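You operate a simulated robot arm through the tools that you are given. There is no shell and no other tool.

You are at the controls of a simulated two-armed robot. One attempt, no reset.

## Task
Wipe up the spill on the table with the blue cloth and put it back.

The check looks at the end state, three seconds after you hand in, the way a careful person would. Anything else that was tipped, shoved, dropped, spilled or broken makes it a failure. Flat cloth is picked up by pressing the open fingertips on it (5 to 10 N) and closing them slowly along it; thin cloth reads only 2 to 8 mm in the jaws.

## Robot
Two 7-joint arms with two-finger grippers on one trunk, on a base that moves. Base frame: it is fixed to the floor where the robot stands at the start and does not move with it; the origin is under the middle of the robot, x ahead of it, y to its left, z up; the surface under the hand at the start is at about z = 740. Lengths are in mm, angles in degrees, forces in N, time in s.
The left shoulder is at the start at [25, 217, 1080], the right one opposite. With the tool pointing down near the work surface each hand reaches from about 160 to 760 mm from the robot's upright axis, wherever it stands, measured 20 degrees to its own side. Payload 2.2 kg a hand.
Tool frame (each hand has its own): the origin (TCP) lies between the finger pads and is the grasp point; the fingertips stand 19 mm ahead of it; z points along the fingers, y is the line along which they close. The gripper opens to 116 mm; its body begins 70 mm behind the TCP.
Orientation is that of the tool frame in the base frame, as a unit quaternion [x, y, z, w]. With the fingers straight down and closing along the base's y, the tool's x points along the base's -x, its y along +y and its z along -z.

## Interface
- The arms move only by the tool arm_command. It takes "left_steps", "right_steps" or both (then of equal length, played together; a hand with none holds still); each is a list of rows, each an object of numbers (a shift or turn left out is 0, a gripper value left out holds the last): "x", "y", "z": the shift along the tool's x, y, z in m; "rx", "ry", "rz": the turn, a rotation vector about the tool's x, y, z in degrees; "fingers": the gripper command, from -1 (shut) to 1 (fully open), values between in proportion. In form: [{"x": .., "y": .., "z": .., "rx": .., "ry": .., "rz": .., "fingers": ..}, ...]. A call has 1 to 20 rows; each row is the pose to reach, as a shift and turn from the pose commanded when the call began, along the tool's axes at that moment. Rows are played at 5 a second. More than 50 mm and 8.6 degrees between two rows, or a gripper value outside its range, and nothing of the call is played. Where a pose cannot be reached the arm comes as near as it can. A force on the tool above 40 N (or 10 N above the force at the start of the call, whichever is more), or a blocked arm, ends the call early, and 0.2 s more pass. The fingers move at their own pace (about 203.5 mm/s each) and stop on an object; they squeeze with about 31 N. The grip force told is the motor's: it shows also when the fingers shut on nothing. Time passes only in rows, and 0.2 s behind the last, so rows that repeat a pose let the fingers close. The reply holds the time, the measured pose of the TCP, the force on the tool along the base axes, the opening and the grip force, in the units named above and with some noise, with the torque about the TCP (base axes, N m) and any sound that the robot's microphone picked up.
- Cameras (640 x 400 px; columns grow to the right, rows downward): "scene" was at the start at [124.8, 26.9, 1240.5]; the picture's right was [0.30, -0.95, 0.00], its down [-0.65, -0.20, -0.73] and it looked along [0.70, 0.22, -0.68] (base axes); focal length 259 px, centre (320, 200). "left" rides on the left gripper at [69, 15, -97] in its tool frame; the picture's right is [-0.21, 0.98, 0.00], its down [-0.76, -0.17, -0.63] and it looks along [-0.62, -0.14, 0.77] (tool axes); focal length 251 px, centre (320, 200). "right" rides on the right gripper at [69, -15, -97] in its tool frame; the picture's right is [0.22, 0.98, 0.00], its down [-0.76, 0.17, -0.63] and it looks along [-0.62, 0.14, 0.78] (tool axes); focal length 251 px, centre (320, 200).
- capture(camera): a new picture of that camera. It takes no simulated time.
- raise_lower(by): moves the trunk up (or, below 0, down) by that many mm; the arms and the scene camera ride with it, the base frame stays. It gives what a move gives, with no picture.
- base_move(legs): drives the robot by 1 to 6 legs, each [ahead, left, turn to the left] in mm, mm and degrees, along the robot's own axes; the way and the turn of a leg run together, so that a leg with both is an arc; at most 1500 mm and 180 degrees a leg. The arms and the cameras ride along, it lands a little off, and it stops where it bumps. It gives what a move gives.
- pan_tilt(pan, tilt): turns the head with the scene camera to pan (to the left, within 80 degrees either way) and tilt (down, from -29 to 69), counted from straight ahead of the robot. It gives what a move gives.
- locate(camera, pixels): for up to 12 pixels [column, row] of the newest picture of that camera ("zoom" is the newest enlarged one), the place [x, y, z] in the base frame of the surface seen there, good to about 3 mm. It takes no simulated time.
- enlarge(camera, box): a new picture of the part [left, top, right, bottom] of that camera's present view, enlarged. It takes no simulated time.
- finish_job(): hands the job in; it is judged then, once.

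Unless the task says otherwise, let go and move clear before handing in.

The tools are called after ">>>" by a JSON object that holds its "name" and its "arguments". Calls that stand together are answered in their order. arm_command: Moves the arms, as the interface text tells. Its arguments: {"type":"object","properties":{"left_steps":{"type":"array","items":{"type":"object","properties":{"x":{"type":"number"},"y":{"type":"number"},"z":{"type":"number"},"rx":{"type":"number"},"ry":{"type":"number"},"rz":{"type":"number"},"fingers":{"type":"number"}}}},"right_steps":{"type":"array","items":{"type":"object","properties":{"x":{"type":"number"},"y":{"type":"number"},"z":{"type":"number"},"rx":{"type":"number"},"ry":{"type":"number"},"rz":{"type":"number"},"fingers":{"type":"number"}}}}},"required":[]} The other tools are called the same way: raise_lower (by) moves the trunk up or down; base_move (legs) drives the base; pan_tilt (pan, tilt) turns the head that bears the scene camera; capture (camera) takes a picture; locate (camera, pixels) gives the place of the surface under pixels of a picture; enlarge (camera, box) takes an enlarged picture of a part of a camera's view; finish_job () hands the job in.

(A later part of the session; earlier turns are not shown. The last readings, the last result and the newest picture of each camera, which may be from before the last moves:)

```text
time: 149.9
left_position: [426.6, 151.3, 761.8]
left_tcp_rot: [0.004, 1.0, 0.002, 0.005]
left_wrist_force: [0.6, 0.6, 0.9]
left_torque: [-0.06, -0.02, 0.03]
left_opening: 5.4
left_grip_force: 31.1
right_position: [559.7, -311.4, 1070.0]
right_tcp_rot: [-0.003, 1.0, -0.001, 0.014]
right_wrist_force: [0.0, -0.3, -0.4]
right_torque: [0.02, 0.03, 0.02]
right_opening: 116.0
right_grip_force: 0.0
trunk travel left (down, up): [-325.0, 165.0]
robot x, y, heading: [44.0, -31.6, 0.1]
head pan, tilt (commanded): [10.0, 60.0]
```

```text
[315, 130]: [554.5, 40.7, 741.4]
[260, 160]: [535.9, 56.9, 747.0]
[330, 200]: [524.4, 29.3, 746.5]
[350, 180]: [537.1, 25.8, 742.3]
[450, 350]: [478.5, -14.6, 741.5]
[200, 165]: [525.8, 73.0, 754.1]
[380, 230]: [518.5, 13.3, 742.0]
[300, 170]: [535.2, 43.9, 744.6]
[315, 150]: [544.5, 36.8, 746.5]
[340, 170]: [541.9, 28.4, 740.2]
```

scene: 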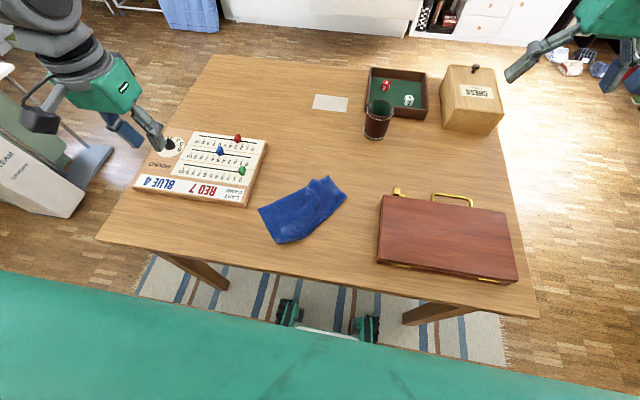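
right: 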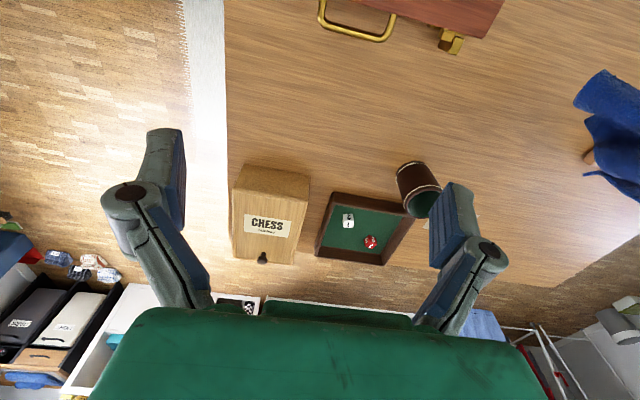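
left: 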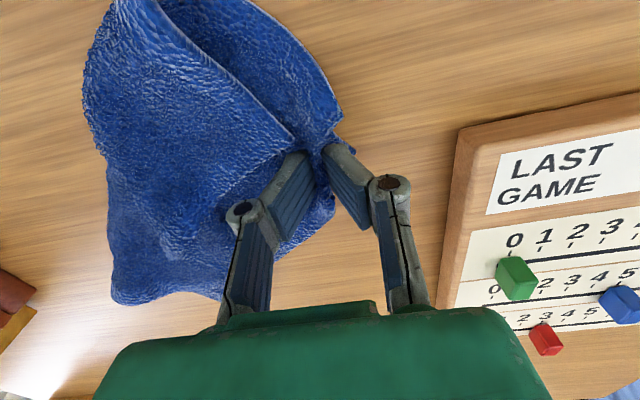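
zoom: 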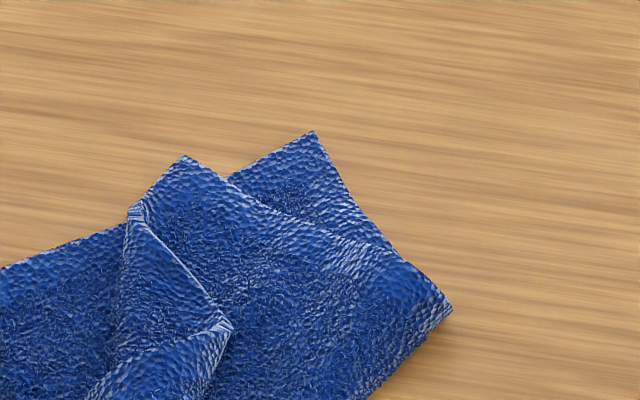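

Corner C's tip is at (552, 40), with a single-layer triangle reaching back to about x 520. I'll bring the right hand over (534, 42) at a safe height, level it, and narrow its fingers to about 26 mm.

>>> {"name": "arm_command", "arguments": {"right_steps": [{"y": 0.03, "z": 0.01, "ry": 0.2, "fingers": -0.552}, {"x": 0.003, "y": 0.07, "z": 0.02, "ry": 0.4}, {"x": 0.006, "y": 0.11, "z": 0.03, "ry": 0.6}, {"x": 0.009, "y": 0.15, "z": 0.04, "ry": 0.8}, {"x": 0.012, "y": 0.19, "z": 0.05, "ry": 1.0}, {"x": 0.015, "y": 0.23, "z": 0.06, "ry": 1.2}, {"x": 0.018, "y": 0.27, "z": 0.07, "ry": 1.4}, {"x": 0.021, "y": 0.305, "z": 0.08, "ry": 1.5}, {"x": 0.024, "y": 0.335, "z": 0.1, "ry": 1.5}, {"x": 0.026, "y": 0.353, "z": 0.12, "ry": 1.5}, {"x": 0.026, "y": 0.353, "z": 0.14, "ry": 1.5}, {"x": 0.026, "y": 0.353, "z": 0.14, "ry": 1.5}]}}

>>> {"name": "capture", "arguments": {"camera": "right"}}

>>> {"name": "capture", "arguments": {"camera": "scene"}}

```text
time: 152.5
left_position: [426.4, 152.3, 763.7]
left_tcp_rot: [0.004, 1.0, 0.001, 0.006]
left_wrist_force: [-0.2, 0.0, 0.2]
left_torque: [0.01, 0.0, 0.01]
left_opening: 5.4
left_grip_force: 31.2
right_position: [543.2, 37.4, 932.9]
right_tcp_rot: [0.01, 1.0, 0.006, -0.001]
right_wrist_force: [0.5, 0.1, -1.2]
right_torque: [-0.04, -0.03, 0.0]
right_opening: 26.0
right_grip_force: 0.0
trunk travel left (down, up): [-325.0, 165.0]
robot x, y, heading: [42.0, -29.2, -0.2]
head pan, tilt (commanded): [10.0, 60.0]
```

```text
taken
```

right: 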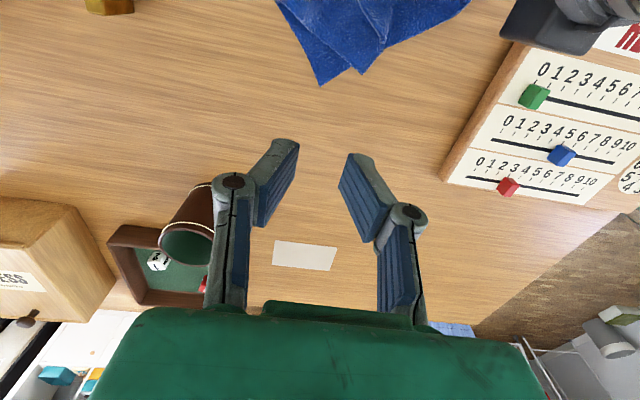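

```text
taken
```

scene: 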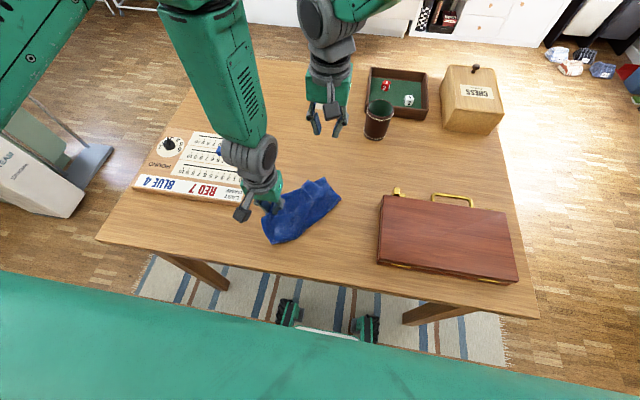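

The right hand is at (543, 37, 933), and corner C shows at (320, 85) in its view. I'll descend to z ≈ 800 with a small correction toward (534, 42).

>>> {"name": "arm_command", "arguments": {"right_steps": [{"x": 0.002, "y": 0.001, "z": 0.03, "rx": 0.2, "rz": -0.3}, {"x": 0.004, "y": 0.002, "z": 0.06, "rx": 0.4, "rz": -0.6}, {"x": 0.006, "y": 0.003, "z": 0.09, "rx": 0.6, "rz": -0.9}, {"x": 0.009, "y": 0.005, "z": 0.115, "rx": 0.7, "rz": -1.1}, {"x": 0.009, "y": 0.005, "z": 0.133, "rx": 0.7, "rz": -1.1}, {"x": 0.009, "y": 0.005, "z": 0.133, "rx": 0.7, "rz": -1.1}, {"x": 0.009, "y": 0.005, "z": 0.133, "rx": 0.7, "rz": -1.1}]}}

>>> {"name": "capture", "arguments": {"camera": "right"}}

>>> {"name": "locate", "arguments": {"camera": "right", "pixels": [[320, 138]]}}

```text
time: 154.1
left_position: [427.2, 152.9, 764.0]
left_tcp_rot: [0.005, 1.0, 0.001, 0.006]
left_wrist_force: [0.1, -0.1, 1.1]
left_torque: [-0.05, 0.02, 0.01]
left_opening: 5.5
left_grip_force: 30.6
right_position: [527.8, 49.4, 794.3]
right_tcp_rot: [-0.012, 1.0, -0.008, 0.0]
right_wrist_force: [0.3, 0.2, 0.4]
right_torque: [0.02, 0.0, -0.01]
right_opening: 26.4
right_grip_force: 0.1
trunk travel left (down, up): [-325.0, 165.0]
robot x, y, heading: [48.4, -29.6, -0.1]
head pan, tilt (commanded): [10.0, 60.0]
```

```text
taken
```

right: 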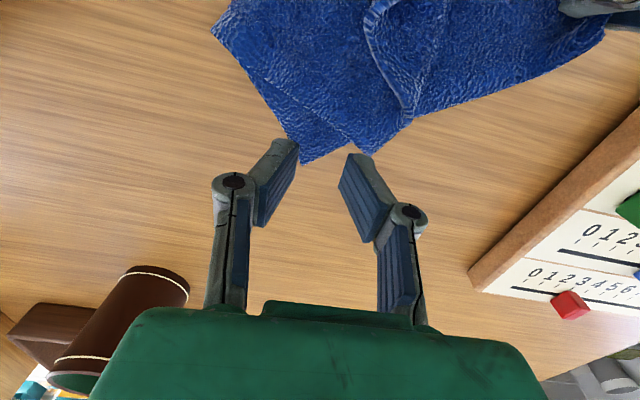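

```text
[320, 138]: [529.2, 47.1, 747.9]
```

In the right view, corner C's tip is at (305, 163) and flap D at (372, 155); my fingers' landing spot is about (319, 141), inside C's single-layer triangle. I'll narrow the fingers to 22 mm, let the sway settle, and check again.

>>> {"name": "arm_command", "arguments": {"right_steps": [{"z": 0.004, "rx": -0.3, "rz": 0.5, "fingers": -0.62}, {"z": 0.008, "rx": -0.5, "rz": 0.9}, {"z": 0.01, "rx": -0.5, "rz": 0.9}, {"z": 0.01, "rx": -0.5, "rz": 0.9}, {"z": 0.01, "rx": -0.5, "rz": 0.9}, {"z": 0.01, "rx": -0.5, "rz": 0.9}, {"z": 0.01, "rx": -0.5, "rz": 0.9}, {"z": 0.01, "rx": -0.5, "rz": 0.9}]}}

>>> {"name": "capture", "arguments": {"camera": "right"}}

>>> {"name": "enlarge", "arguments": {"camera": "right", "box": [220, 80, 420, 205]}}

```text
time: 155.9
left_position: [426.1, 151.3, 762.5]
left_tcp_rot: [0.004, 1.0, 0.001, 0.006]
left_wrist_force: [-0.6, 0.0, 0.5]
left_torque: [-0.02, 0.05, 0.02]
left_opening: 5.5
left_grip_force: 31.3
right_position: [526.4, 48.3, 785.0]
right_tcp_rot: [-0.004, 1.0, -0.004, 0.001]
right_wrist_force: [0.5, -0.8, 0.1]
right_torque: [0.02, -0.02, 0.0]
right_opening: 22.2
right_grip_force: 0.1
trunk travel left (down, up): [-325.0, 165.0]
robot x, y, heading: [43.4, -27.5, -0.1]
head pan, tilt (commanded): [10.0, 60.0]
```

```text
taken
```

right: 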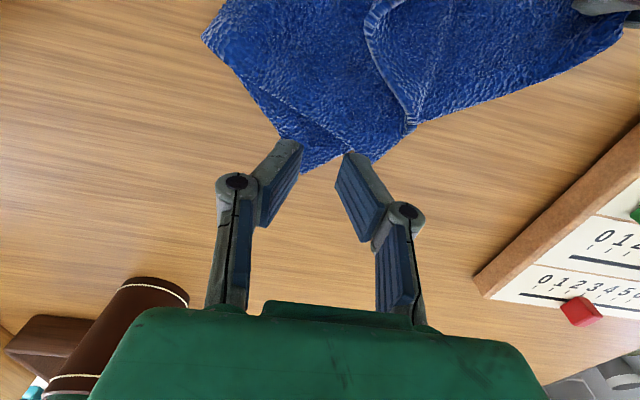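

```text
3.20 times, centred on (320, 142) of right
```

zoom: 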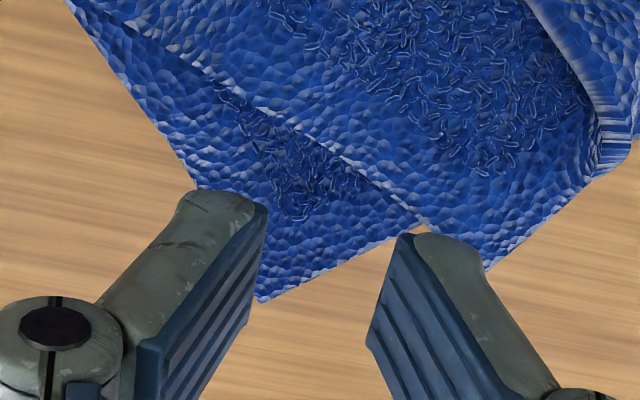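

The enlarged view shows C's triangle between (195, 185), (260, 302) and (425, 222), with my right finger close to the flap boundary. I'll shift 4 mm ahead and 3 mm right, then lower to contact.

>>> {"name": "arm_command", "arguments": {"right_steps": [{"x": -0.004, "y": -0.003, "z": 0.006}, {"x": -0.004, "y": -0.003, "z": 0.012}, {"x": -0.004, "y": -0.003, "z": 0.017}, {"x": -0.004, "y": -0.003, "z": 0.02}, {"x": -0.004, "y": -0.003, "z": 0.022}, {"x": -0.004, "y": -0.003, "z": 0.024}, {"x": -0.004, "y": -0.003, "z": 0.024}]}}

>>> {"name": "enlarge", "arguments": {"camera": "right", "box": [220, 80, 420, 205]}}

```text
time: 157.5
left_position: [427.7, 152.0, 763.5]
left_tcp_rot: [0.005, 1.0, 0.001, 0.006]
left_wrist_force: [0.6, -0.2, -0.2]
left_torque: [-0.06, 0.03, 0.0]
left_opening: 5.5
left_grip_force: 31.2
right_position: [531.3, 45.3, 762.0]
right_tcp_rot: [-0.004, 1.0, -0.003, -0.001]
right_wrist_force: [0.0, 0.3, 5.6]
right_torque: [-0.03, 0.05, 0.02]
right_opening: 23.5
right_grip_force: 0.2
trunk travel left (down, up): [-325.0, 165.0]
robot x, y, heading: [46.9, -26.0, 0.1]
head pan, tilt (commanded): [10.0, 60.0]
```

```text
3.20 times, centred on (320, 142) of right
```

zoom: 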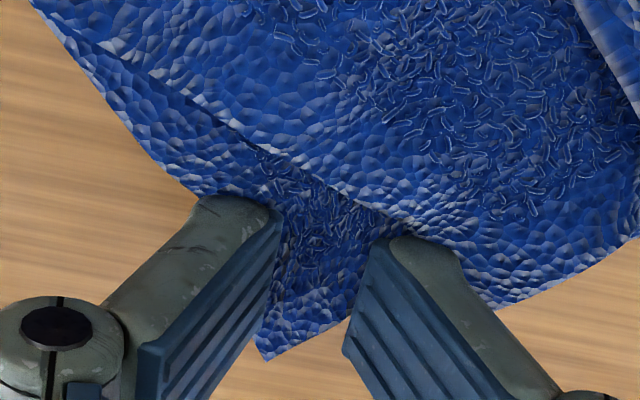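

The pads straddle the single-layer tip of C at 5.6 N, just clear of the flap edge. I'll close the right fingers slowly.

>>> {"name": "arm_command", "arguments": {"right_steps": [{"z": 0.0005, "fingers": -0.66}, {"z": 0.0005, "fingers": -0.7}, {"z": 0.0005, "fingers": -0.74}, {"z": 0.0005, "fingers": -0.78}, {"z": 0.0005, "fingers": -0.82}, {"z": 0.0005, "fingers": -0.86}, {"z": 0.0005, "fingers": -0.9}, {"z": 0.0005, "fingers": -0.94}, {"z": 0.0005, "fingers": -1.0}, {"z": 0.0005, "fingers": -1.0}, {"z": 0.0005, "fingers": -1.0}]}}

>>> {"name": "enlarge", "arguments": {"camera": "right", "box": [220, 80, 420, 205]}}

```text
time: 159.9
left_position: [427.3, 153.1, 764.2]
left_tcp_rot: [0.004, 1.0, 0.001, 0.007]
left_wrist_force: [0.4, -0.5, 0.1]
left_torque: [-0.04, -0.01, -0.01]
left_opening: 5.7
left_grip_force: 31.1
right_position: [531.3, 45.4, 761.1]
right_tcp_rot: [-0.003, 1.0, -0.003, 0.0]
right_wrist_force: [-0.3, -1.6, 5.9]
right_torque: [0.01, 0.01, -0.01]
right_opening: 0.0
right_grip_force: 28.4
trunk travel left (down, up): [-325.0, 165.0]
robot x, y, heading: [44.6, -29.0, 0.1]
head pan, tilt (commanded): [10.0, 60.0]
```

```text
3.20 times, centred on (320, 142) of right
```

zoom: 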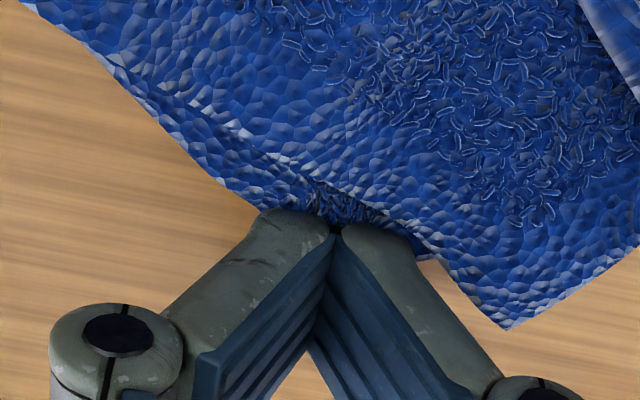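

The right jaws read 0.0 mm, so the cloth slipped out. I'll lift a little, reopen and look at corner C again.

>>> {"name": "arm_command", "arguments": {"right_steps": [{"z": -0.004}, {"z": -0.012}, {"z": -0.02, "fingers": -0.5}, {"z": -0.02, "fingers": -0.5}]}}

>>> {"name": "enlarge", "arguments": {"camera": "right", "box": [220, 80, 420, 205]}}

```text
time: 160.9
left_position: [428.4, 152.9, 763.9]
left_tcp_rot: [0.004, 1.0, 0.001, 0.006]
left_wrist_force: [-0.9, 0.1, 1.2]
left_torque: [-0.01, 0.04, -0.01]
left_opening: 5.8
left_grip_force: 30.8
right_position: [531.7, 46.3, 781.5]
right_tcp_rot: [-0.005, 1.0, -0.003, 0.0]
right_wrist_force: [-0.6, -0.4, -0.1]
right_torque: [0.01, 0.02, 0.0]
right_opening: 28.9
right_grip_force: 0.1
trunk travel left (down, up): [-325.0, 165.0]
robot x, y, heading: [47.6, -28.1, -0.4]
head pan, tilt (commanded): [10.0, 60.0]
```

```text
3.20 times, centred on (320, 142) of right
```

zoom: 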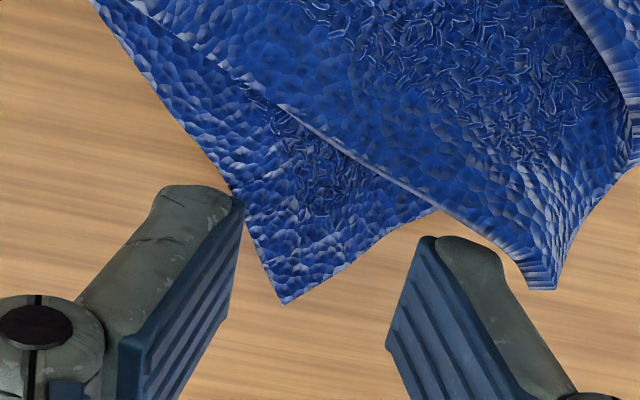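

Corner C is still free, at (285, 302) in the enlarged right view, with the flap boundary running (430, 210)–(270, 90). A slight yaw would put both pads fully on the single layer, so I'll locate the outline precisely.

>>> {"name": "locate", "arguments": {"camera": "zoom", "pixels": [[285, 296], [425, 212], [345, 155], [270, 95], [205, 165], [150, 85], [300, 220], [260, 170], [540, 280]]}}

```text
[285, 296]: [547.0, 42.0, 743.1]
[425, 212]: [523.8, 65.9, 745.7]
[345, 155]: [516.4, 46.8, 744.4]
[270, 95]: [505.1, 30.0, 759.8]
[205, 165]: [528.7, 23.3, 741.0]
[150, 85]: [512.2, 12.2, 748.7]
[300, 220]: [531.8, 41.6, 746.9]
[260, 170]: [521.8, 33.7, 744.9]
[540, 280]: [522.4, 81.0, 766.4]
```

With a 30° yaw and centre near (527, 39.5), both pads would sit on the single-layer strip along C's edge. I'll raise 25 mm, turn, and come back down to just above the cloth.

>>> {"name": "arm_command", "arguments": {"right_steps": [{"z": -0.012, "rz": 2}, {"x": 0.002, "y": -0.002, "z": -0.025, "rz": 8}, {"x": 0.003, "y": -0.004, "z": -0.025, "rz": 15}, {"x": 0.0047, "y": -0.0068, "z": -0.025, "rz": 22}, {"x": 0.0047, "y": -0.0068, "z": -0.025, "rz": 30}, {"x": 0.0047, "y": -0.0068, "z": -0.015, "rz": 30}, {"x": 0.0047, "y": -0.0068, "z": -0.002, "rz": 30}, {"x": 0.0047, "y": -0.0068, "z": -0.002, "rz": 30}, {"x": 0.0047, "y": -0.0068, "z": -0.002, "rz": 30}]}}

>>> {"name": "enlarge", "arguments": {"camera": "right", "box": [200, 60, 440, 210]}}

>>> {"name": "capture", "arguments": {"camera": "scene"}}

```text
time: 162.9
left_position: [427.2, 151.0, 763.4]
left_tcp_rot: [0.004, 1.0, 0.001, 0.006]
left_wrist_force: [0.9, -0.5, 1.5]
left_torque: [0.01, 0.0, 0.01]
left_opening: 5.4
left_grip_force: 30.4
right_position: [526.2, 38.6, 783.5]
right_tcp_rot: [0.255, 0.967, -0.003, 0.001]
right_wrist_force: [-0.1, 0.7, -0.1]
right_torque: [0.02, 0.01, 0.03]
right_opening: 28.9
right_grip_force: 0.1
trunk travel left (down, up): [-325.0, 165.0]
robot x, y, heading: [45.5, -29.6, 0.1]
head pan, tilt (commanded): [10.0, 60.0]
```

```text
2.67 times, centred on (320, 135) of right
```

zoom: 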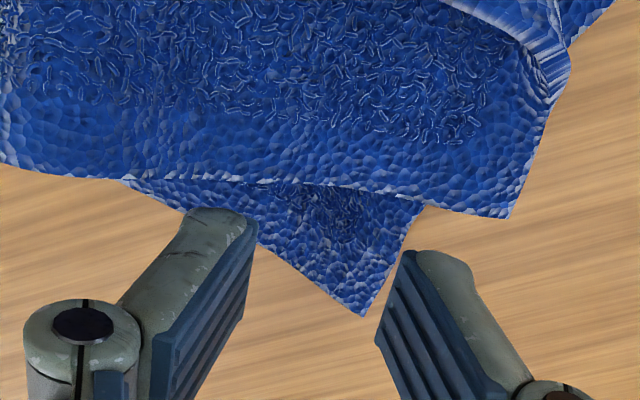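

```text
taken
```

scene: 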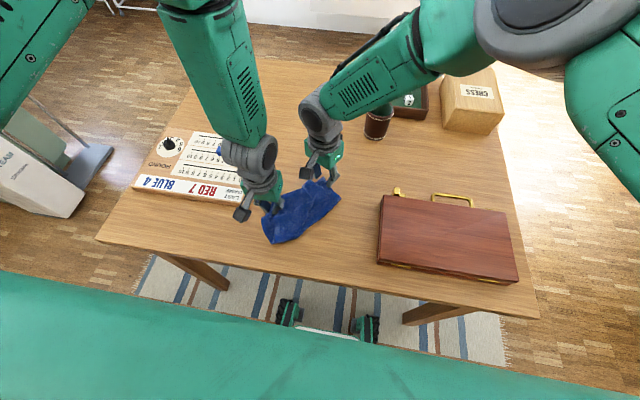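

Now both landing spots, about (253, 245) and (381, 230), lie on the single-layer strip of C. I'll lower to contact with a firmer press this time.

>>> {"name": "arm_command", "arguments": {"right_steps": [{"z": 0.007}, {"z": 0.014}, {"z": 0.019}, {"z": 0.022}, {"z": 0.024}, {"z": 0.0255}, {"z": 0.0255}]}}

>>> {"name": "enlarge", "arguments": {"camera": "right", "box": [200, 60, 440, 210]}}

```text
time: 164.5
left_position: [427.3, 151.9, 764.1]
left_tcp_rot: [0.004, 1.0, 0.001, 0.006]
left_wrist_force: [-0.5, -0.2, 1.3]
left_torque: [-0.04, 0.07, -0.03]
left_opening: 5.5
left_grip_force: 31.2
right_position: [526.7, 38.1, 757.0]
right_tcp_rot: [0.254, 0.967, -0.002, 0.001]
right_wrist_force: [-0.1, -0.3, 9.9]
right_torque: [0.01, 0.05, -0.02]
right_opening: 33.1
right_grip_force: 0.1
trunk travel left (down, up): [-325.0, 165.0]
robot x, y, heading: [44.3, -32.0, -0.2]
head pan, tilt (commanded): [10.0, 60.0]
```

```text
2.67 times, centred on (320, 135) of right
```

zoom: 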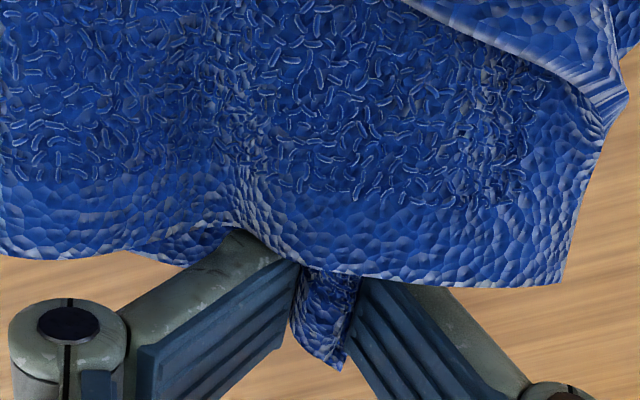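

Contact is 9.9 N with the single-layer tip between the pads. I'll ease off a millimetre and close slowly.

>>> {"name": "arm_command", "arguments": {"right_steps": [{"z": -0.001, "fingers": -0.55}, {"z": -0.001, "fingers": -0.59}, {"z": -0.001, "fingers": -0.63}, {"z": -0.001, "fingers": -0.67}, {"z": -0.001, "fingers": -0.71}, {"z": -0.001, "fingers": -0.75}, {"z": -0.001, "fingers": -0.79}, {"z": -0.001, "fingers": -0.83}, {"z": -0.001, "fingers": -0.87}, {"z": -0.001, "fingers": -0.91}, {"z": -0.001, "fingers": -0.95}, {"z": -0.001, "fingers": -1.0}, {"z": -0.001, "fingers": -1.0}, {"z": -0.001, "fingers": -1.0}]}}

>>> {"name": "enlarge", "arguments": {"camera": "right", "box": [200, 60, 440, 210]}}

```text
time: 167.5
left_position: [426.0, 152.6, 764.7]
left_tcp_rot: [0.005, 1.0, 0.001, 0.008]
left_wrist_force: [0.3, 0.1, -1.4]
left_torque: [-0.06, -0.01, 0.04]
left_opening: 5.6
left_grip_force: 31.0
right_position: [526.9, 37.6, 759.7]
right_tcp_rot: [0.255, 0.967, -0.002, 0.002]
right_wrist_force: [2.5, 1.7, 28.6]
right_torque: [0.05, 0.08, -0.06]
right_opening: 8.6
right_grip_force: 30.4
trunk travel left (down, up): [-325.0, 165.0]
robot x, y, heading: [43.8, -32.3, -0.0]
head pan, tilt (commanded): [10.0, 60.0]
```

```text
2.67 times, centred on (320, 135) of right
```

zoom: 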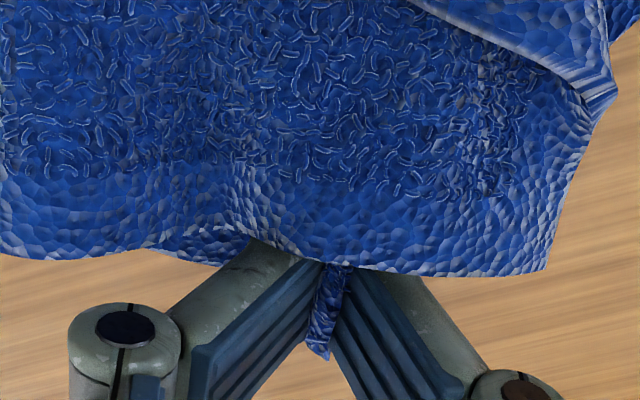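

Corner C is in the right jaws (8.6 mm, 30 N). I'll lift both hands together gently by 60 mm and check both grips.

>>> {"name": "arm_command", "arguments": {"left_steps": [{"z": 0.0}, {"z": -0.005}, {"z": -0.015}, {"z": -0.025}, {"z": -0.035}, {"z": -0.045}, {"z": -0.055}, {"z": -0.06}, {"z": -0.06}], "right_steps": [{"z": -0.003}, {"z": -0.008}, {"z": -0.018}, {"z": -0.028}, {"z": -0.038}, {"z": -0.048}, {"z": -0.058}, {"z": -0.063}, {"z": -0.063}]}}

>>> {"name": "enlarge", "arguments": {"camera": "scene", "box": [220, 120, 420, 245]}}

>>> {"name": "capture", "arguments": {"camera": "right"}}

>>> {"name": "capture", "arguments": {"camera": "left"}}

```text
time: 169.5
left_position: [426.1, 151.3, 824.2]
left_tcp_rot: [0.005, 1.0, 0.001, 0.006]
left_wrist_force: [-0.5, 0.0, -0.6]
left_torque: [-0.04, 0.0, 0.01]
left_opening: 5.7
left_grip_force: 30.7
right_position: [526.7, 37.5, 822.1]
right_tcp_rot: [0.255, 0.967, -0.004, 0.001]
right_wrist_force: [-0.1, 0.3, 0.1]
right_torque: [-0.07, 0.01, -0.02]
right_opening: 8.0
right_grip_force: 31.2
trunk travel left (down, up): [-325.0, 165.0]
robot x, y, heading: [42.5, -28.1, -0.1]
head pan, tilt (commanded): [10.0, 60.0]
```

```text
3.20 times, centred on (320, 182) of scene
```

zoom: 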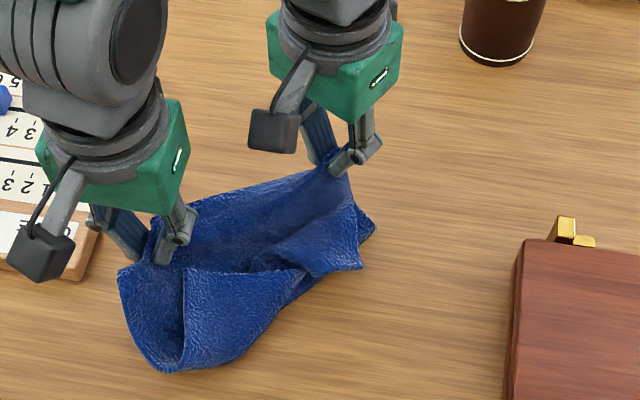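

```text
taken
```

right: 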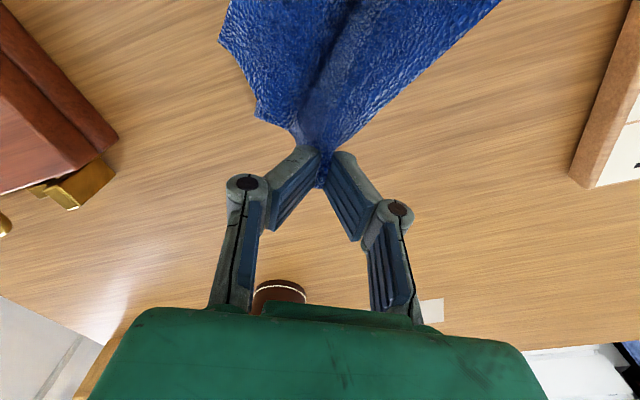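

```text
taken
```

left: 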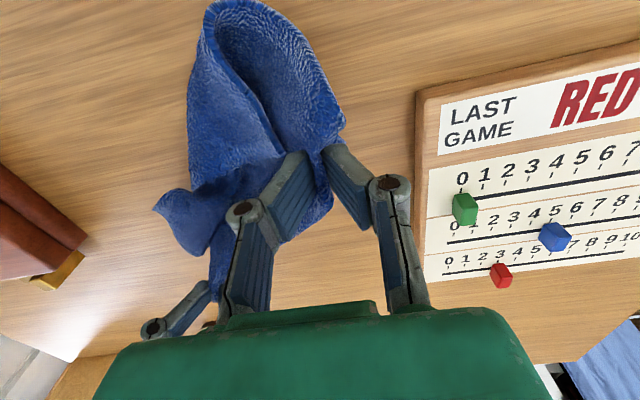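

Both corners hold and the folded half is already dropping open. I'll lift both hands another 170 mm so the cloth hangs fully as a curtain.

>>> {"name": "arm_command", "arguments": {"left_steps": [{"z": -0.025}, {"z": -0.05}, {"z": -0.075}, {"z": -0.1}, {"z": -0.125}, {"z": -0.15}, {"z": -0.17}, {"z": -0.17}, {"z": -0.17}, {"z": -0.17}], "right_steps": [{"z": -0.025}, {"z": -0.05}, {"z": -0.075}, {"z": -0.1}, {"z": -0.125}, {"z": -0.15}, {"z": -0.17}, {"z": -0.17}, {"z": -0.17}, {"z": -0.17}]}}

>>> {"name": "enlarge", "arguments": {"camera": "scene", "box": [200, 80, 420, 220]}}

>>> {"name": "capture", "arguments": {"camera": "left"}}

>>> {"name": "capture", "arguments": {"camera": "right"}}

```text
time: 171.9
left_position: [422.1, 149.9, 995.4]
left_tcp_rot: [0.006, 1.0, 0.001, 0.008]
left_wrist_force: [2.8, -6.2, -2.1]
left_torque: [-0.13, -0.03, -0.06]
left_opening: 5.4
left_grip_force: 30.7
right_position: [515.5, 25.7, 952.4]
right_tcp_rot: [0.275, 0.96, -0.004, -0.053]
right_wrist_force: [-4.1, 6.1, 1.9]
right_torque: [0.07, 0.1, -0.07]
right_opening: 5.1
right_grip_force: 30.7
trunk travel left (down, up): [-325.0, 165.0]
robot x, y, heading: [48.7, -31.7, -0.1]
head pan, tilt (commanded): [10.0, 60.0]
stopped in row 10 (right hand): the arm was blocked; the commanded pose is now the measured one
```

```text
2.86 times, centred on (310, 150) of scene
```

zoom: 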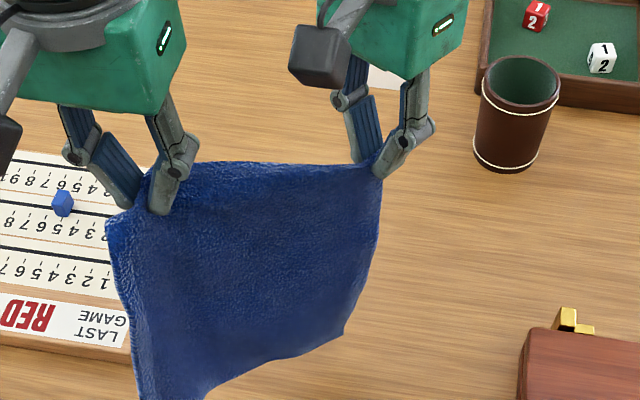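

```text
taken
```

left: 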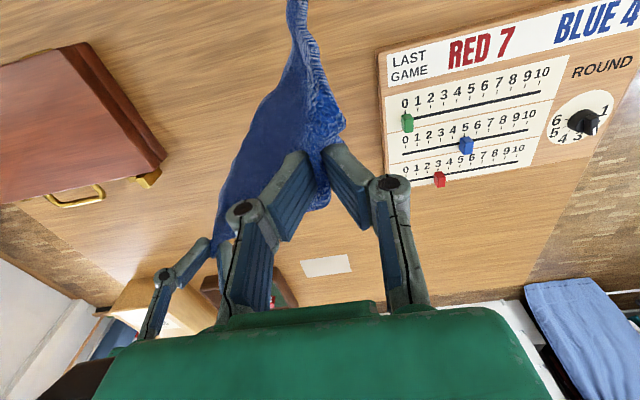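

```text
taken
```

right: 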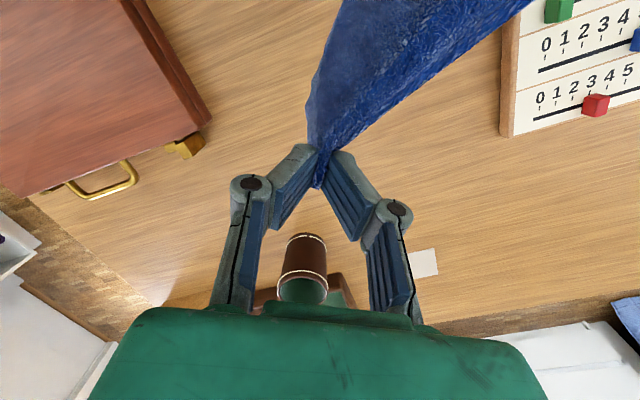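

The cloth hangs as a clean curtain, with both corners held. The right arm stopped at a joint limit with a 6° tilt. I'll level both hands, turn the curtain square to the table at x ≈ 400 (left at y 143, right at y −7), and keep the spacing the same.

>>> {"name": "arm_command", "arguments": {"left_steps": [{"x": 0.002, "y": -0.001, "z": 0.006}, {"x": 0.005, "y": -0.002, "z": 0.012}, {"x": 0.008, "y": -0.003, "z": 0.017}, {"x": 0.011, "y": -0.004, "z": 0.021}, {"x": 0.014, "y": -0.005, "z": 0.025}, {"x": 0.017, "y": -0.006, "z": 0.028}, {"x": 0.02, "y": -0.007, "z": 0.031}, {"x": 0.022, "y": -0.007, "z": 0.033}, {"x": 0.022, "y": -0.007, "z": 0.033}], "right_steps": [{"x": 0.01, "y": -0.011, "rx": -0.1, "ry": -0.8, "rz": -2.8}, {"x": 0.02, "y": -0.022, "rx": -0.25, "ry": -1.5, "rz": -5.5}, {"x": 0.03, "y": -0.033, "z": 0.001, "rx": -0.4, "ry": -2.3, "rz": -8.2}, {"x": 0.04, "y": -0.044, "z": 0.0015, "rx": -0.5, "ry": -3.1, "rz": -11.0}, {"x": 0.051, "y": -0.056, "z": 0.002, "rx": -0.6, "ry": -3.8, "rz": -13.7}, {"x": 0.061, "y": -0.067, "z": 0.002, "rx": -0.75, "ry": -4.6, "rz": -16.5}, {"x": 0.071, "y": -0.078, "z": 0.003, "rx": -0.9, "ry": -5.3, "rz": -19.2}, {"x": 0.081, "y": -0.089, "z": 0.003, "rx": -1.0, "ry": -6.1, "rz": -21.9}, {"x": 0.081, "y": -0.089, "z": 0.003, "rx": -1.0, "ry": -6.1, "rz": -21.9}]}}

>>> {"name": "enlarge", "arguments": {"camera": "scene", "box": [200, 100, 440, 250]}}

>>> {"name": "capture", "arguments": {"camera": "left"}}

>>> {"name": "capture", "arguments": {"camera": "right"}}

```text
time: 173.0
left_position: [405.7, 146.1, 973.0]
left_tcp_rot: [0.006, 1.0, -0.001, 0.008]
left_wrist_force: [-1.8, -15.2, -6.9]
left_torque: [-0.27, 0.09, -0.22]
left_opening: 6.2
left_grip_force: 30.9
right_position: [424.3, 3.5, 910.0]
right_tcp_rot: [0.194, 0.976, 0.005, -0.104]
right_wrist_force: [0.6, 15.0, 6.4]
right_torque: [0.23, 0.1, -0.29]
right_opening: 5.4
right_grip_force: 31.4
trunk travel left (down, up): [-325.0, 165.0]
robot x, y, heading: [42.2, -24.9, 0.1]
head pan, tilt (commanded): [10.0, 60.0]
stopped in row 5 (right hand): the arm was blocked; the commanded pose is now the measured one
```

```text
2.67 times, centred on (320, 175) of scene
```

zoom: 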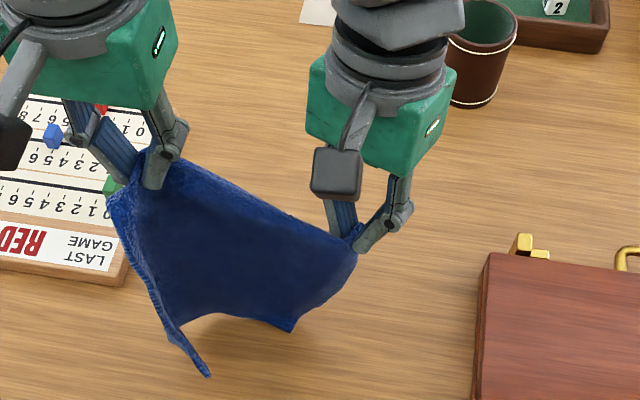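

```text
taken
```

left: 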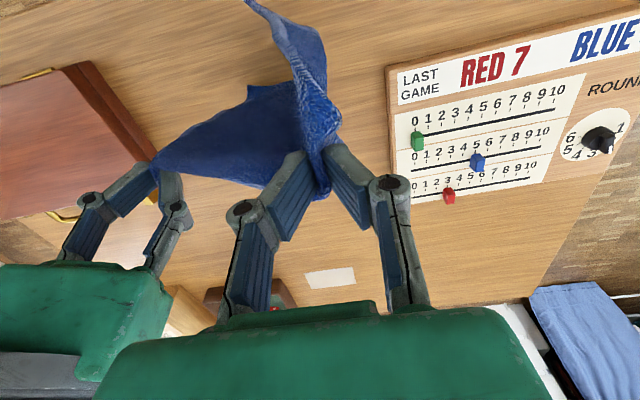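

```text
taken
```

right: 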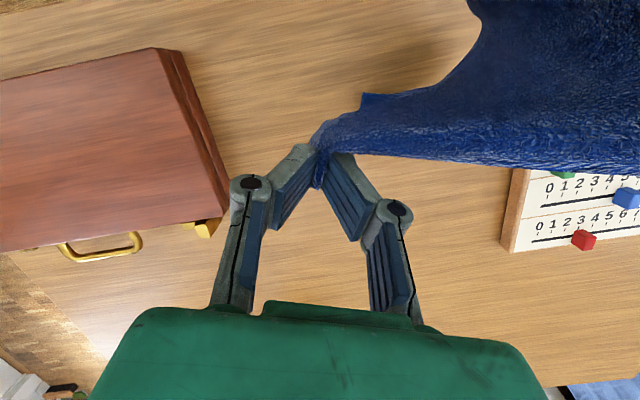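

The right arm is cramped because it has crossed the robot's centre line, and the cloth is taut (15 N). I'll bring the left hand down to slacken the cloth first. The plan is to then raise the trunk and shift the base left about 100 mm, so both arms can work symmetrically.

>>> {"name": "arm_command", "arguments": {"left_steps": [{"z": 0.015, "y": -0.002}, {"z": 0.03, "y": -0.005}, {"z": 0.045, "y": -0.008}, {"z": 0.045, "y": -0.008}]}}

>>> {"name": "raise_lower", "arguments": {"by": 140}}

>>> {"name": "capture", "arguments": {"camera": "scene"}}

```text
time: 174.0
left_position: [408.0, 138.1, 927.8]
left_tcp_rot: [0.005, 1.0, 0.0, 0.008]
left_wrist_force: [-0.8, 0.3, 0.5]
left_torque: [-0.02, 0.02, 0.01]
left_opening: 5.5
left_grip_force: 31.3
right_position: [424.9, 1.9, 910.7]
right_tcp_rot: [0.193, 0.976, 0.004, -0.103]
right_wrist_force: [-0.1, 0.5, -0.4]
right_torque: [-0.01, -0.01, -0.04]
right_opening: 5.3
right_grip_force: 31.2
trunk travel left (down, up): [-325.0, 165.0]
robot x, y, heading: [42.7, -26.7, 0.1]
head pan, tilt (commanded): [10.0, 60.0]
```

```text
time: 175.7
left_position: [406.8, 138.0, 1067.6]
left_tcp_rot: [0.005, 1.0, 0.0, 0.007]
left_wrist_force: [0.0, 0.4, -1.0]
left_torque: [-0.04, -0.01, 0.01]
left_opening: 5.3
left_grip_force: 31.1
right_position: [426.8, 3.2, 1051.9]
right_tcp_rot: [0.193, 0.976, 0.004, -0.103]
right_wrist_force: [1.1, -0.8, 0.8]
right_torque: [-0.08, 0.0, -0.02]
right_opening: 5.1
right_grip_force: 30.4
trunk travel left (down, up): [-465.0, 25.0]
robot x, y, heading: [47.6, -30.4, 0.0]
head pan, tilt (commanded): [10.0, 60.0]
```

```text
taken
```

scene: 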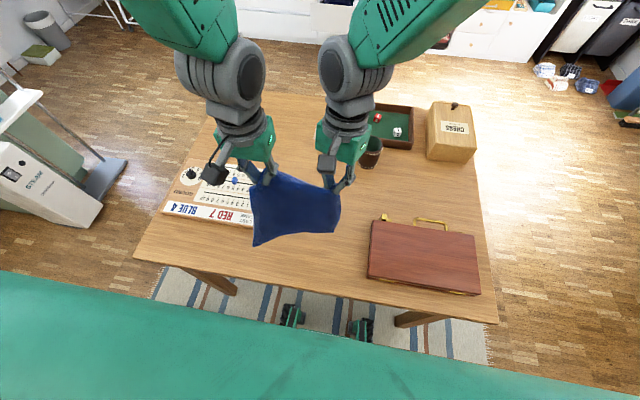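

The tension is gone and the cloth hangs well above everything. I'll shift the base left by 100 mm and let the rocking die out.

>>> {"name": "base_move", "arguments": {"legs": [[0, 50, 0], [0, 50, 0]]}}

>>> {"name": "arm_command", "arguments": {"left_steps": [{}, {}, {}, {}, {}, {}, {}, {}, {}, {}, {}, {}, {}, {}, {}, {}, {}, {}, {}, {}]}}

>>> {"name": "arm_command", "arguments": {"left_steps": [{}, {}, {}, {}, {}, {}, {}, {}, {}, {}, {}, {}, {}, {}, {}, {}, {}, {}, {}, {}]}}

>>> {"name": "capture", "arguments": {"camera": "scene"}}

```text
time: 177.2
left_position: [407.4, 248.8, 1067.8]
left_tcp_rot: [0.004, 1.0, -0.005, 0.008]
left_wrist_force: [0.0, -0.2, -0.7]
left_torque: [0.0, -0.04, 0.01]
left_opening: 5.6
left_grip_force: 31.1
right_position: [424.0, 114.3, 1049.9]
right_tcp_rot: [0.19, 0.976, -0.003, -0.102]
right_wrist_force: [-0.3, 0.0, -0.1]
right_torque: [-0.08, -0.01, -0.03]
right_opening: 5.0
right_grip_force: 30.6
trunk travel left (down, up): [-465.0, 25.0]
robot x, y, heading: [39.8, 72.3, 0.0]
head pan, tilt (commanded): [10.0, 60.0]
```

```text
time: 181.3
left_position: [405.0, 233.3, 1069.9]
left_tcp_rot: [0.004, 1.0, 0.004, 0.009]
left_wrist_force: [-0.5, -0.1, 0.2]
left_torque: [0.01, 0.0, -0.02]
left_opening: 5.5
left_grip_force: 31.3
right_position: [423.2, 97.8, 1052.4]
right_tcp_rot: [0.19, 0.976, 0.007, -0.101]
right_wrist_force: [-1.3, -0.7, 0.5]
right_torque: [-0.06, 0.0, -0.01]
right_opening: 4.9
right_grip_force: 30.7
trunk travel left (down, up): [-465.0, 25.0]
robot x, y, heading: [48.4, 69.5, -0.2]
head pan, tilt (commanded): [10.0, 60.0]
```

```text
time: 185.6
left_position: [403.5, 237.0, 1070.1]
left_tcp_rot: [0.004, 1.0, 0.002, 0.009]
left_wrist_force: [-0.1, -0.3, 0.3]
left_torque: [0.0, 0.0, 0.01]
left_opening: 5.5
left_grip_force: 30.9
right_position: [422.1, 101.5, 1051.6]
right_tcp_rot: [0.191, 0.976, 0.005, -0.101]
right_wrist_force: [-0.5, -0.1, 0.8]
right_torque: [-0.04, 0.02, -0.01]
right_opening: 5.3
right_grip_force: 31.0
trunk travel left (down, up): [-465.0, 25.0]
robot x, y, heading: [43.5, 68.8, -0.1]
head pan, tilt (commanded): [10.0, 60.0]
```

```text
taken
```

scene: 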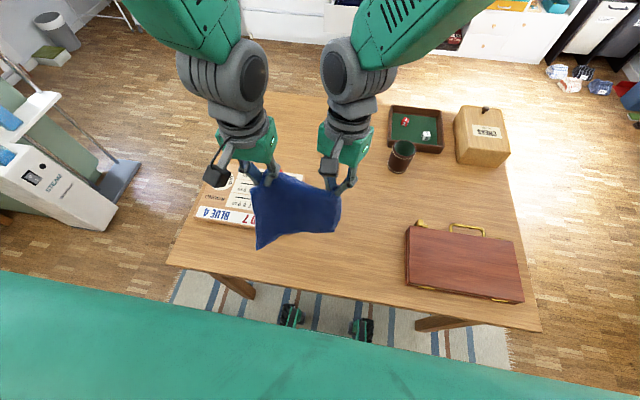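

The robot stands at y ≈ 69 now, centred on the cloth's place. I'll bring both hands right to y 143 and y −5 at x ≈ 430, and level the right hand.

>>> {"name": "arm_command", "arguments": {"left_steps": [{"x": -0.0033, "y": -0.0118, "z": 0.0013}, {"x": -0.0066, "y": -0.0235, "z": 0.0025}, {"x": -0.01, "y": -0.0353, "z": 0.0038}, {"x": -0.0133, "y": -0.047, "z": 0.005}, {"x": -0.0166, "y": -0.0588, "z": 0.0063}, {"x": -0.02, "y": -0.0705, "z": 0.0075}, {"x": -0.0232, "y": -0.0823, "z": 0.0088}, {"x": -0.0265, "y": -0.094, "z": 0.01}, {"x": -0.0265, "y": -0.094, "z": 0.01}, {"x": -0.0265, "y": -0.094, "z": 0.01}], "right_steps": [{"x": -0.0057, "y": -0.012, "z": -0.0018, "rx": -0.06, "ry": -1.5, "rz": -1.5}, {"x": -0.0113, "y": -0.024, "z": -0.0036, "rx": -0.12, "ry": -3.0, "rz": -3.1}, {"x": -0.017, "y": -0.036, "z": -0.0054, "rx": -0.2, "ry": -4.4, "rz": -4.6}, {"x": -0.0226, "y": -0.048, "z": -0.0073, "rx": -0.25, "ry": -5.9, "rz": -6.2}, {"x": -0.0283, "y": -0.06, "z": -0.0091, "rx": -0.3, "ry": -7.4, "rz": -7.7}, {"x": -0.034, "y": -0.072, "z": -0.0109, "rx": -0.4, "ry": -8.9, "rz": -9.2}, {"x": -0.0396, "y": -0.084, "z": -0.0127, "rx": -0.45, "ry": -10.3, "rz": -10.8}, {"x": -0.0452, "y": -0.0959, "z": -0.0145, "rx": -0.5, "ry": -11.8, "rz": -12.3}, {"x": -0.0452, "y": -0.0959, "z": -0.0145, "rx": -0.5, "ry": -11.8, "rz": -12.3}, {"x": -0.0452, "y": -0.0959, "z": -0.0145, "rx": -0.5, "ry": -11.8, "rz": -12.3}]}}

>>> {"name": "enlarge", "arguments": {"camera": "scene", "box": [180, 100, 420, 250]}}

>>> {"name": "capture", "arguments": {"camera": "left"}}

```text
time: 187.8
left_position: [444.4, 140.8, 1077.3]
left_tcp_rot: [-0.021, 0.999, -0.036, 0.011]
left_wrist_force: [-6.4, -19.8, -2.6]
left_torque: [-0.37, 0.13, -0.36]
left_opening: 6.3
left_grip_force: 31.3
right_position: [430.9, -4.5, 1061.5]
right_tcp_rot: [0.089, 0.996, 0.008, 0.0]
right_wrist_force: [6.7, 19.6, 1.3]
right_torque: [0.32, -0.07, -0.4]
right_opening: 5.7
right_grip_force: 31.3
trunk travel left (down, up): [-465.0, 25.0]
robot x, y, heading: [45.9, 72.1, 0.1]
head pan, tilt (commanded): [10.0, 60.0]
```

```text
2.67 times, centred on (300, 175) of scene
```

zoom: 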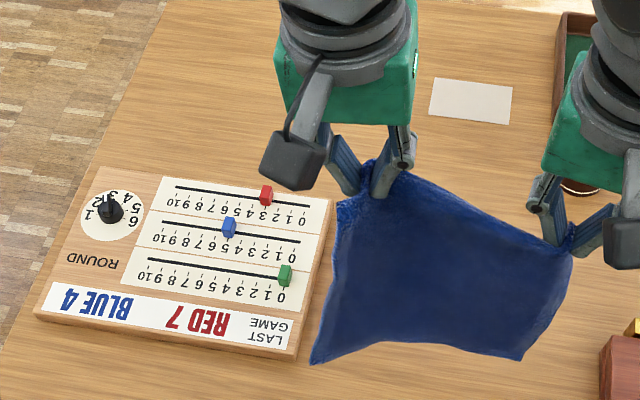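

```text
taken
```

left: 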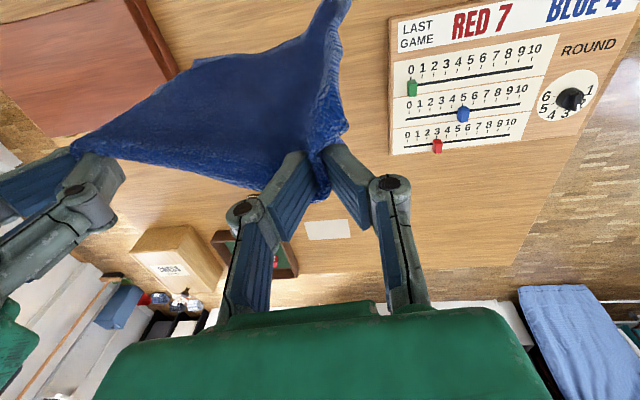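

The spacing is a bit too wide (20 N) and the left arm is near an awkward band of heights. I'll bring the hands about 10 mm closer and lower both to z ≈ 955, where the arms should track better.

>>> {"name": "arm_command", "arguments": {"left_steps": [{"x": -0.008, "y": -0.003, "z": 0.003}, {"x": -0.008, "y": -0.003, "z": 0.02}, {"x": -0.008, "y": -0.003, "z": 0.037}, {"x": -0.007, "y": -0.003, "z": 0.054}, {"x": -0.006, "y": -0.003, "z": 0.071}, {"x": -0.005, "y": -0.003, "z": 0.088}, {"x": -0.005, "y": -0.003, "z": 0.105}, {"x": -0.005, "y": -0.003, "z": 0.105}, {"x": -0.005, "y": -0.003, "z": 0.105}], "right_steps": [{"x": -0.0052, "y": 0.0081, "z": 0.003}, {"x": -0.0052, "y": 0.0081, "z": 0.02}, {"x": -0.0052, "y": 0.0081, "z": 0.037}, {"x": -0.0052, "y": 0.0081, "z": 0.054}, {"x": -0.0052, "y": 0.0071, "z": 0.071}, {"x": -0.0052, "y": 0.0071, "z": 0.088}, {"x": -0.0052, "y": 0.0071, "z": 0.105}, {"x": -0.0052, "y": 0.0071, "z": 0.105}, {"x": -0.0052, "y": 0.0071, "z": 0.105}]}}

>>> {"name": "capture", "arguments": {"camera": "scene"}}

>>> {"name": "capture", "arguments": {"camera": "left"}}

```text
time: 189.8
left_position: [441.6, 140.3, 958.8]
left_tcp_rot: [-0.008, 1.0, -0.008, 0.007]
left_wrist_force: [-1.3, -7.4, 0.2]
left_torque: [-0.14, 0.03, -0.11]
left_opening: 5.7
left_grip_force: 31.5
right_position: [440.6, -1.1, 957.7]
right_tcp_rot: [0.097, 0.995, 0.009, 0.001]
right_wrist_force: [1.1, 6.9, -0.7]
right_torque: [0.05, -0.03, -0.18]
right_opening: 5.1
right_grip_force: 30.5
trunk travel left (down, up): [-465.0, 25.0]
robot x, y, heading: [45.1, 69.4, 0.2]
head pan, tilt (commanded): [10.0, 60.0]
```

```text
taken
```

scene: 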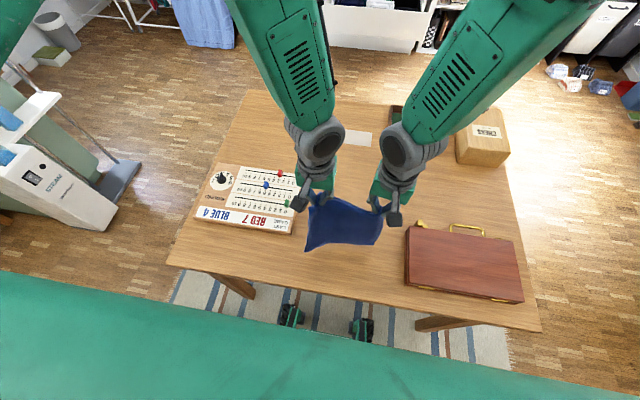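

```text
taken
```

left: 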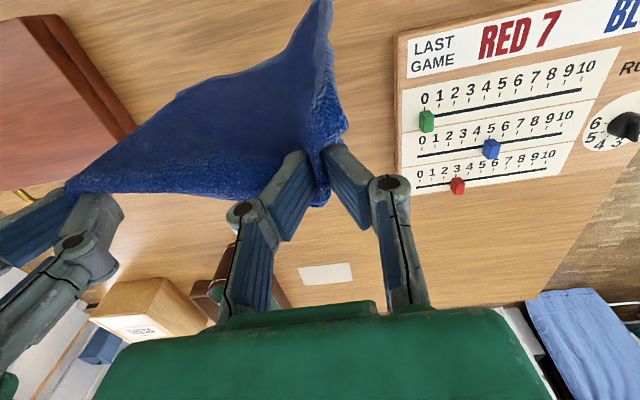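

Both hands are level at x ≈ 441, z ≈ 958 with the cloth lightly taut (7 N). I'll take a closer look at the lower edge before laying it down.

>>> {"name": "enlarge", "arguments": {"camera": "scene", "box": [260, 160, 440, 275]}}

>>> {"name": "locate", "arguments": {"camera": "scene", "pixels": [[308, 249], [378, 243], [345, 238], [316, 205], [380, 212]]}}

```text
3.48 times, centred on (350, 218) of scene
```

zoom: 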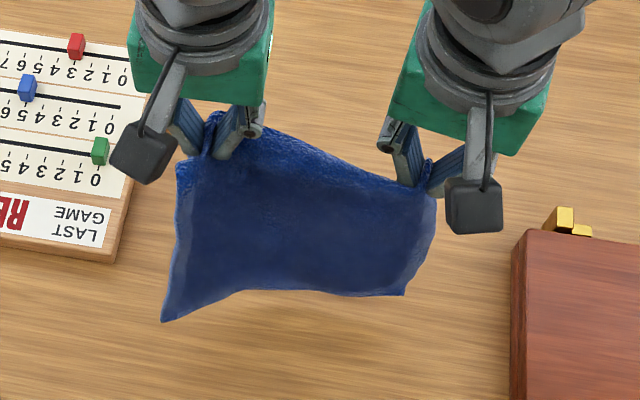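

```text
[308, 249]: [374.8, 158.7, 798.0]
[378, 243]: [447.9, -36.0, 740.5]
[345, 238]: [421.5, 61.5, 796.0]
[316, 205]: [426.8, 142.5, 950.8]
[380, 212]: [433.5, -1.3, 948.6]
```

The curtain is clean, with its lower edge about 50 mm above the table. I'll lower both hands together: first slightly back so the lower edge touches near x 380, then ahead and down at about 45° so the cloth lays out flat.

>>> {"name": "arm_command", "arguments": {"left_steps": [{"x": 0.008, "z": 0.015}, {"x": 0.016, "z": 0.03}, {"x": 0.02, "z": 0.045}, {"x": 0.015, "z": 0.058}, {"x": 0.005, "z": 0.07}, {"x": -0.008, "z": 0.083}, {"x": -0.022, "z": 0.097}, {"x": -0.036, "z": 0.111}, {"x": -0.05, "z": 0.125}, {"x": -0.064, "z": 0.138}, {"x": -0.078, "z": 0.15}, {"x": -0.092, "z": 0.161}, {"x": -0.104, "z": 0.171}, {"x": -0.114, "z": 0.18}, {"x": -0.122, "z": 0.186}, {"x": -0.128, "z": 0.19}, {"x": -0.128, "z": 0.19}], "right_steps": [{"x": 0.0078, "y": -0.0018, "z": 0.015}, {"x": 0.0157, "y": -0.0036, "z": 0.03}, {"x": 0.0196, "y": -0.0047, "z": 0.045}, {"x": 0.0147, "y": -0.0039, "z": 0.058}, {"x": 0.0049, "y": -0.0022, "z": 0.07}, {"x": -0.0078, "y": 0.0, "z": 0.083}, {"x": -0.0216, "y": 0.0025, "z": 0.097}, {"x": -0.0353, "y": 0.0049, "z": 0.111}, {"x": -0.049, "y": 0.0074, "z": 0.125}, {"x": -0.0627, "y": 0.0099, "z": 0.138}, {"x": -0.0764, "y": 0.0124, "z": 0.15}, {"x": -0.0902, "y": 0.0149, "z": 0.161}, {"x": -0.1019, "y": 0.017, "z": 0.171}, {"x": -0.1117, "y": 0.0188, "z": 0.18}, {"x": -0.1196, "y": 0.0202, "z": 0.186}, {"x": -0.1254, "y": 0.0213, "z": 0.19}, {"x": -0.1254, "y": 0.0213, "z": 0.19}]}}

>>> {"name": "enlarge", "arguments": {"camera": "scene", "box": [240, 140, 440, 265]}}

>>> {"name": "capture", "arguments": {"camera": "left"}}

>>> {"name": "capture", "arguments": {"camera": "right"}}

```text
time: 193.3
left_position: [569.0, 138.4, 766.9]
left_tcp_rot: [0.005, 1.0, 0.003, 0.009]
left_wrist_force: [-2.2, -3.8, 0.0]
left_torque: [-0.13, 0.04, -0.06]
left_opening: 5.6
left_grip_force: 31.0
right_position: [564.0, 0.6, 764.3]
right_tcp_rot: [0.084, 0.996, -0.001, 0.002]
right_wrist_force: [1.6, 4.6, 0.3]
right_torque: [0.0, -0.02, -0.1]
right_opening: 5.2
right_grip_force: 30.7
trunk travel left (down, up): [-465.0, 25.0]
robot x, y, heading: [45.2, 70.4, 0.2]
head pan, tilt (commanded): [10.0, 60.0]
```

```text
3.20 times, centred on (340, 202) of scene
```

zoom: 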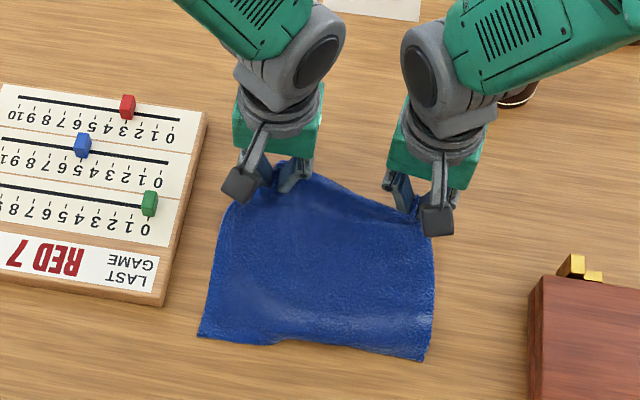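

```text
taken
```

left: 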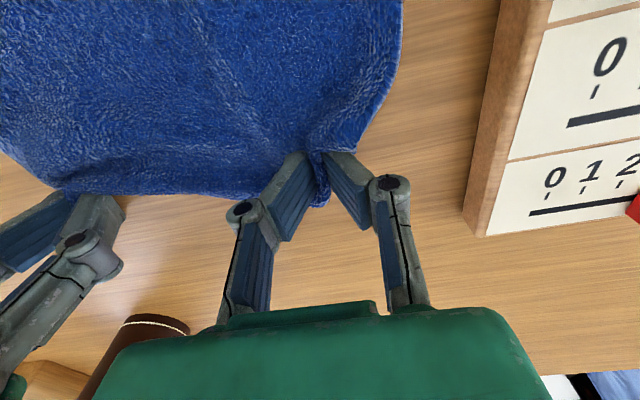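

```text
taken
```

right: 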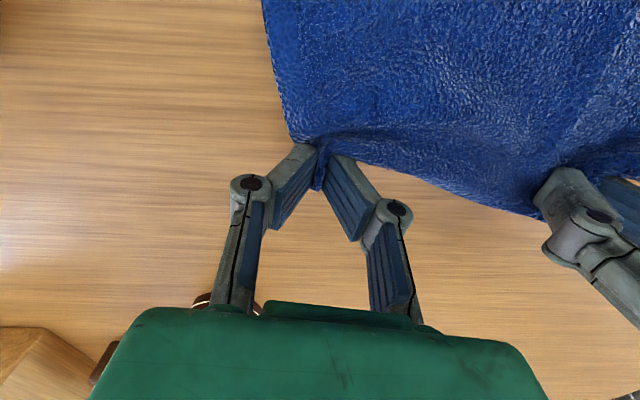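

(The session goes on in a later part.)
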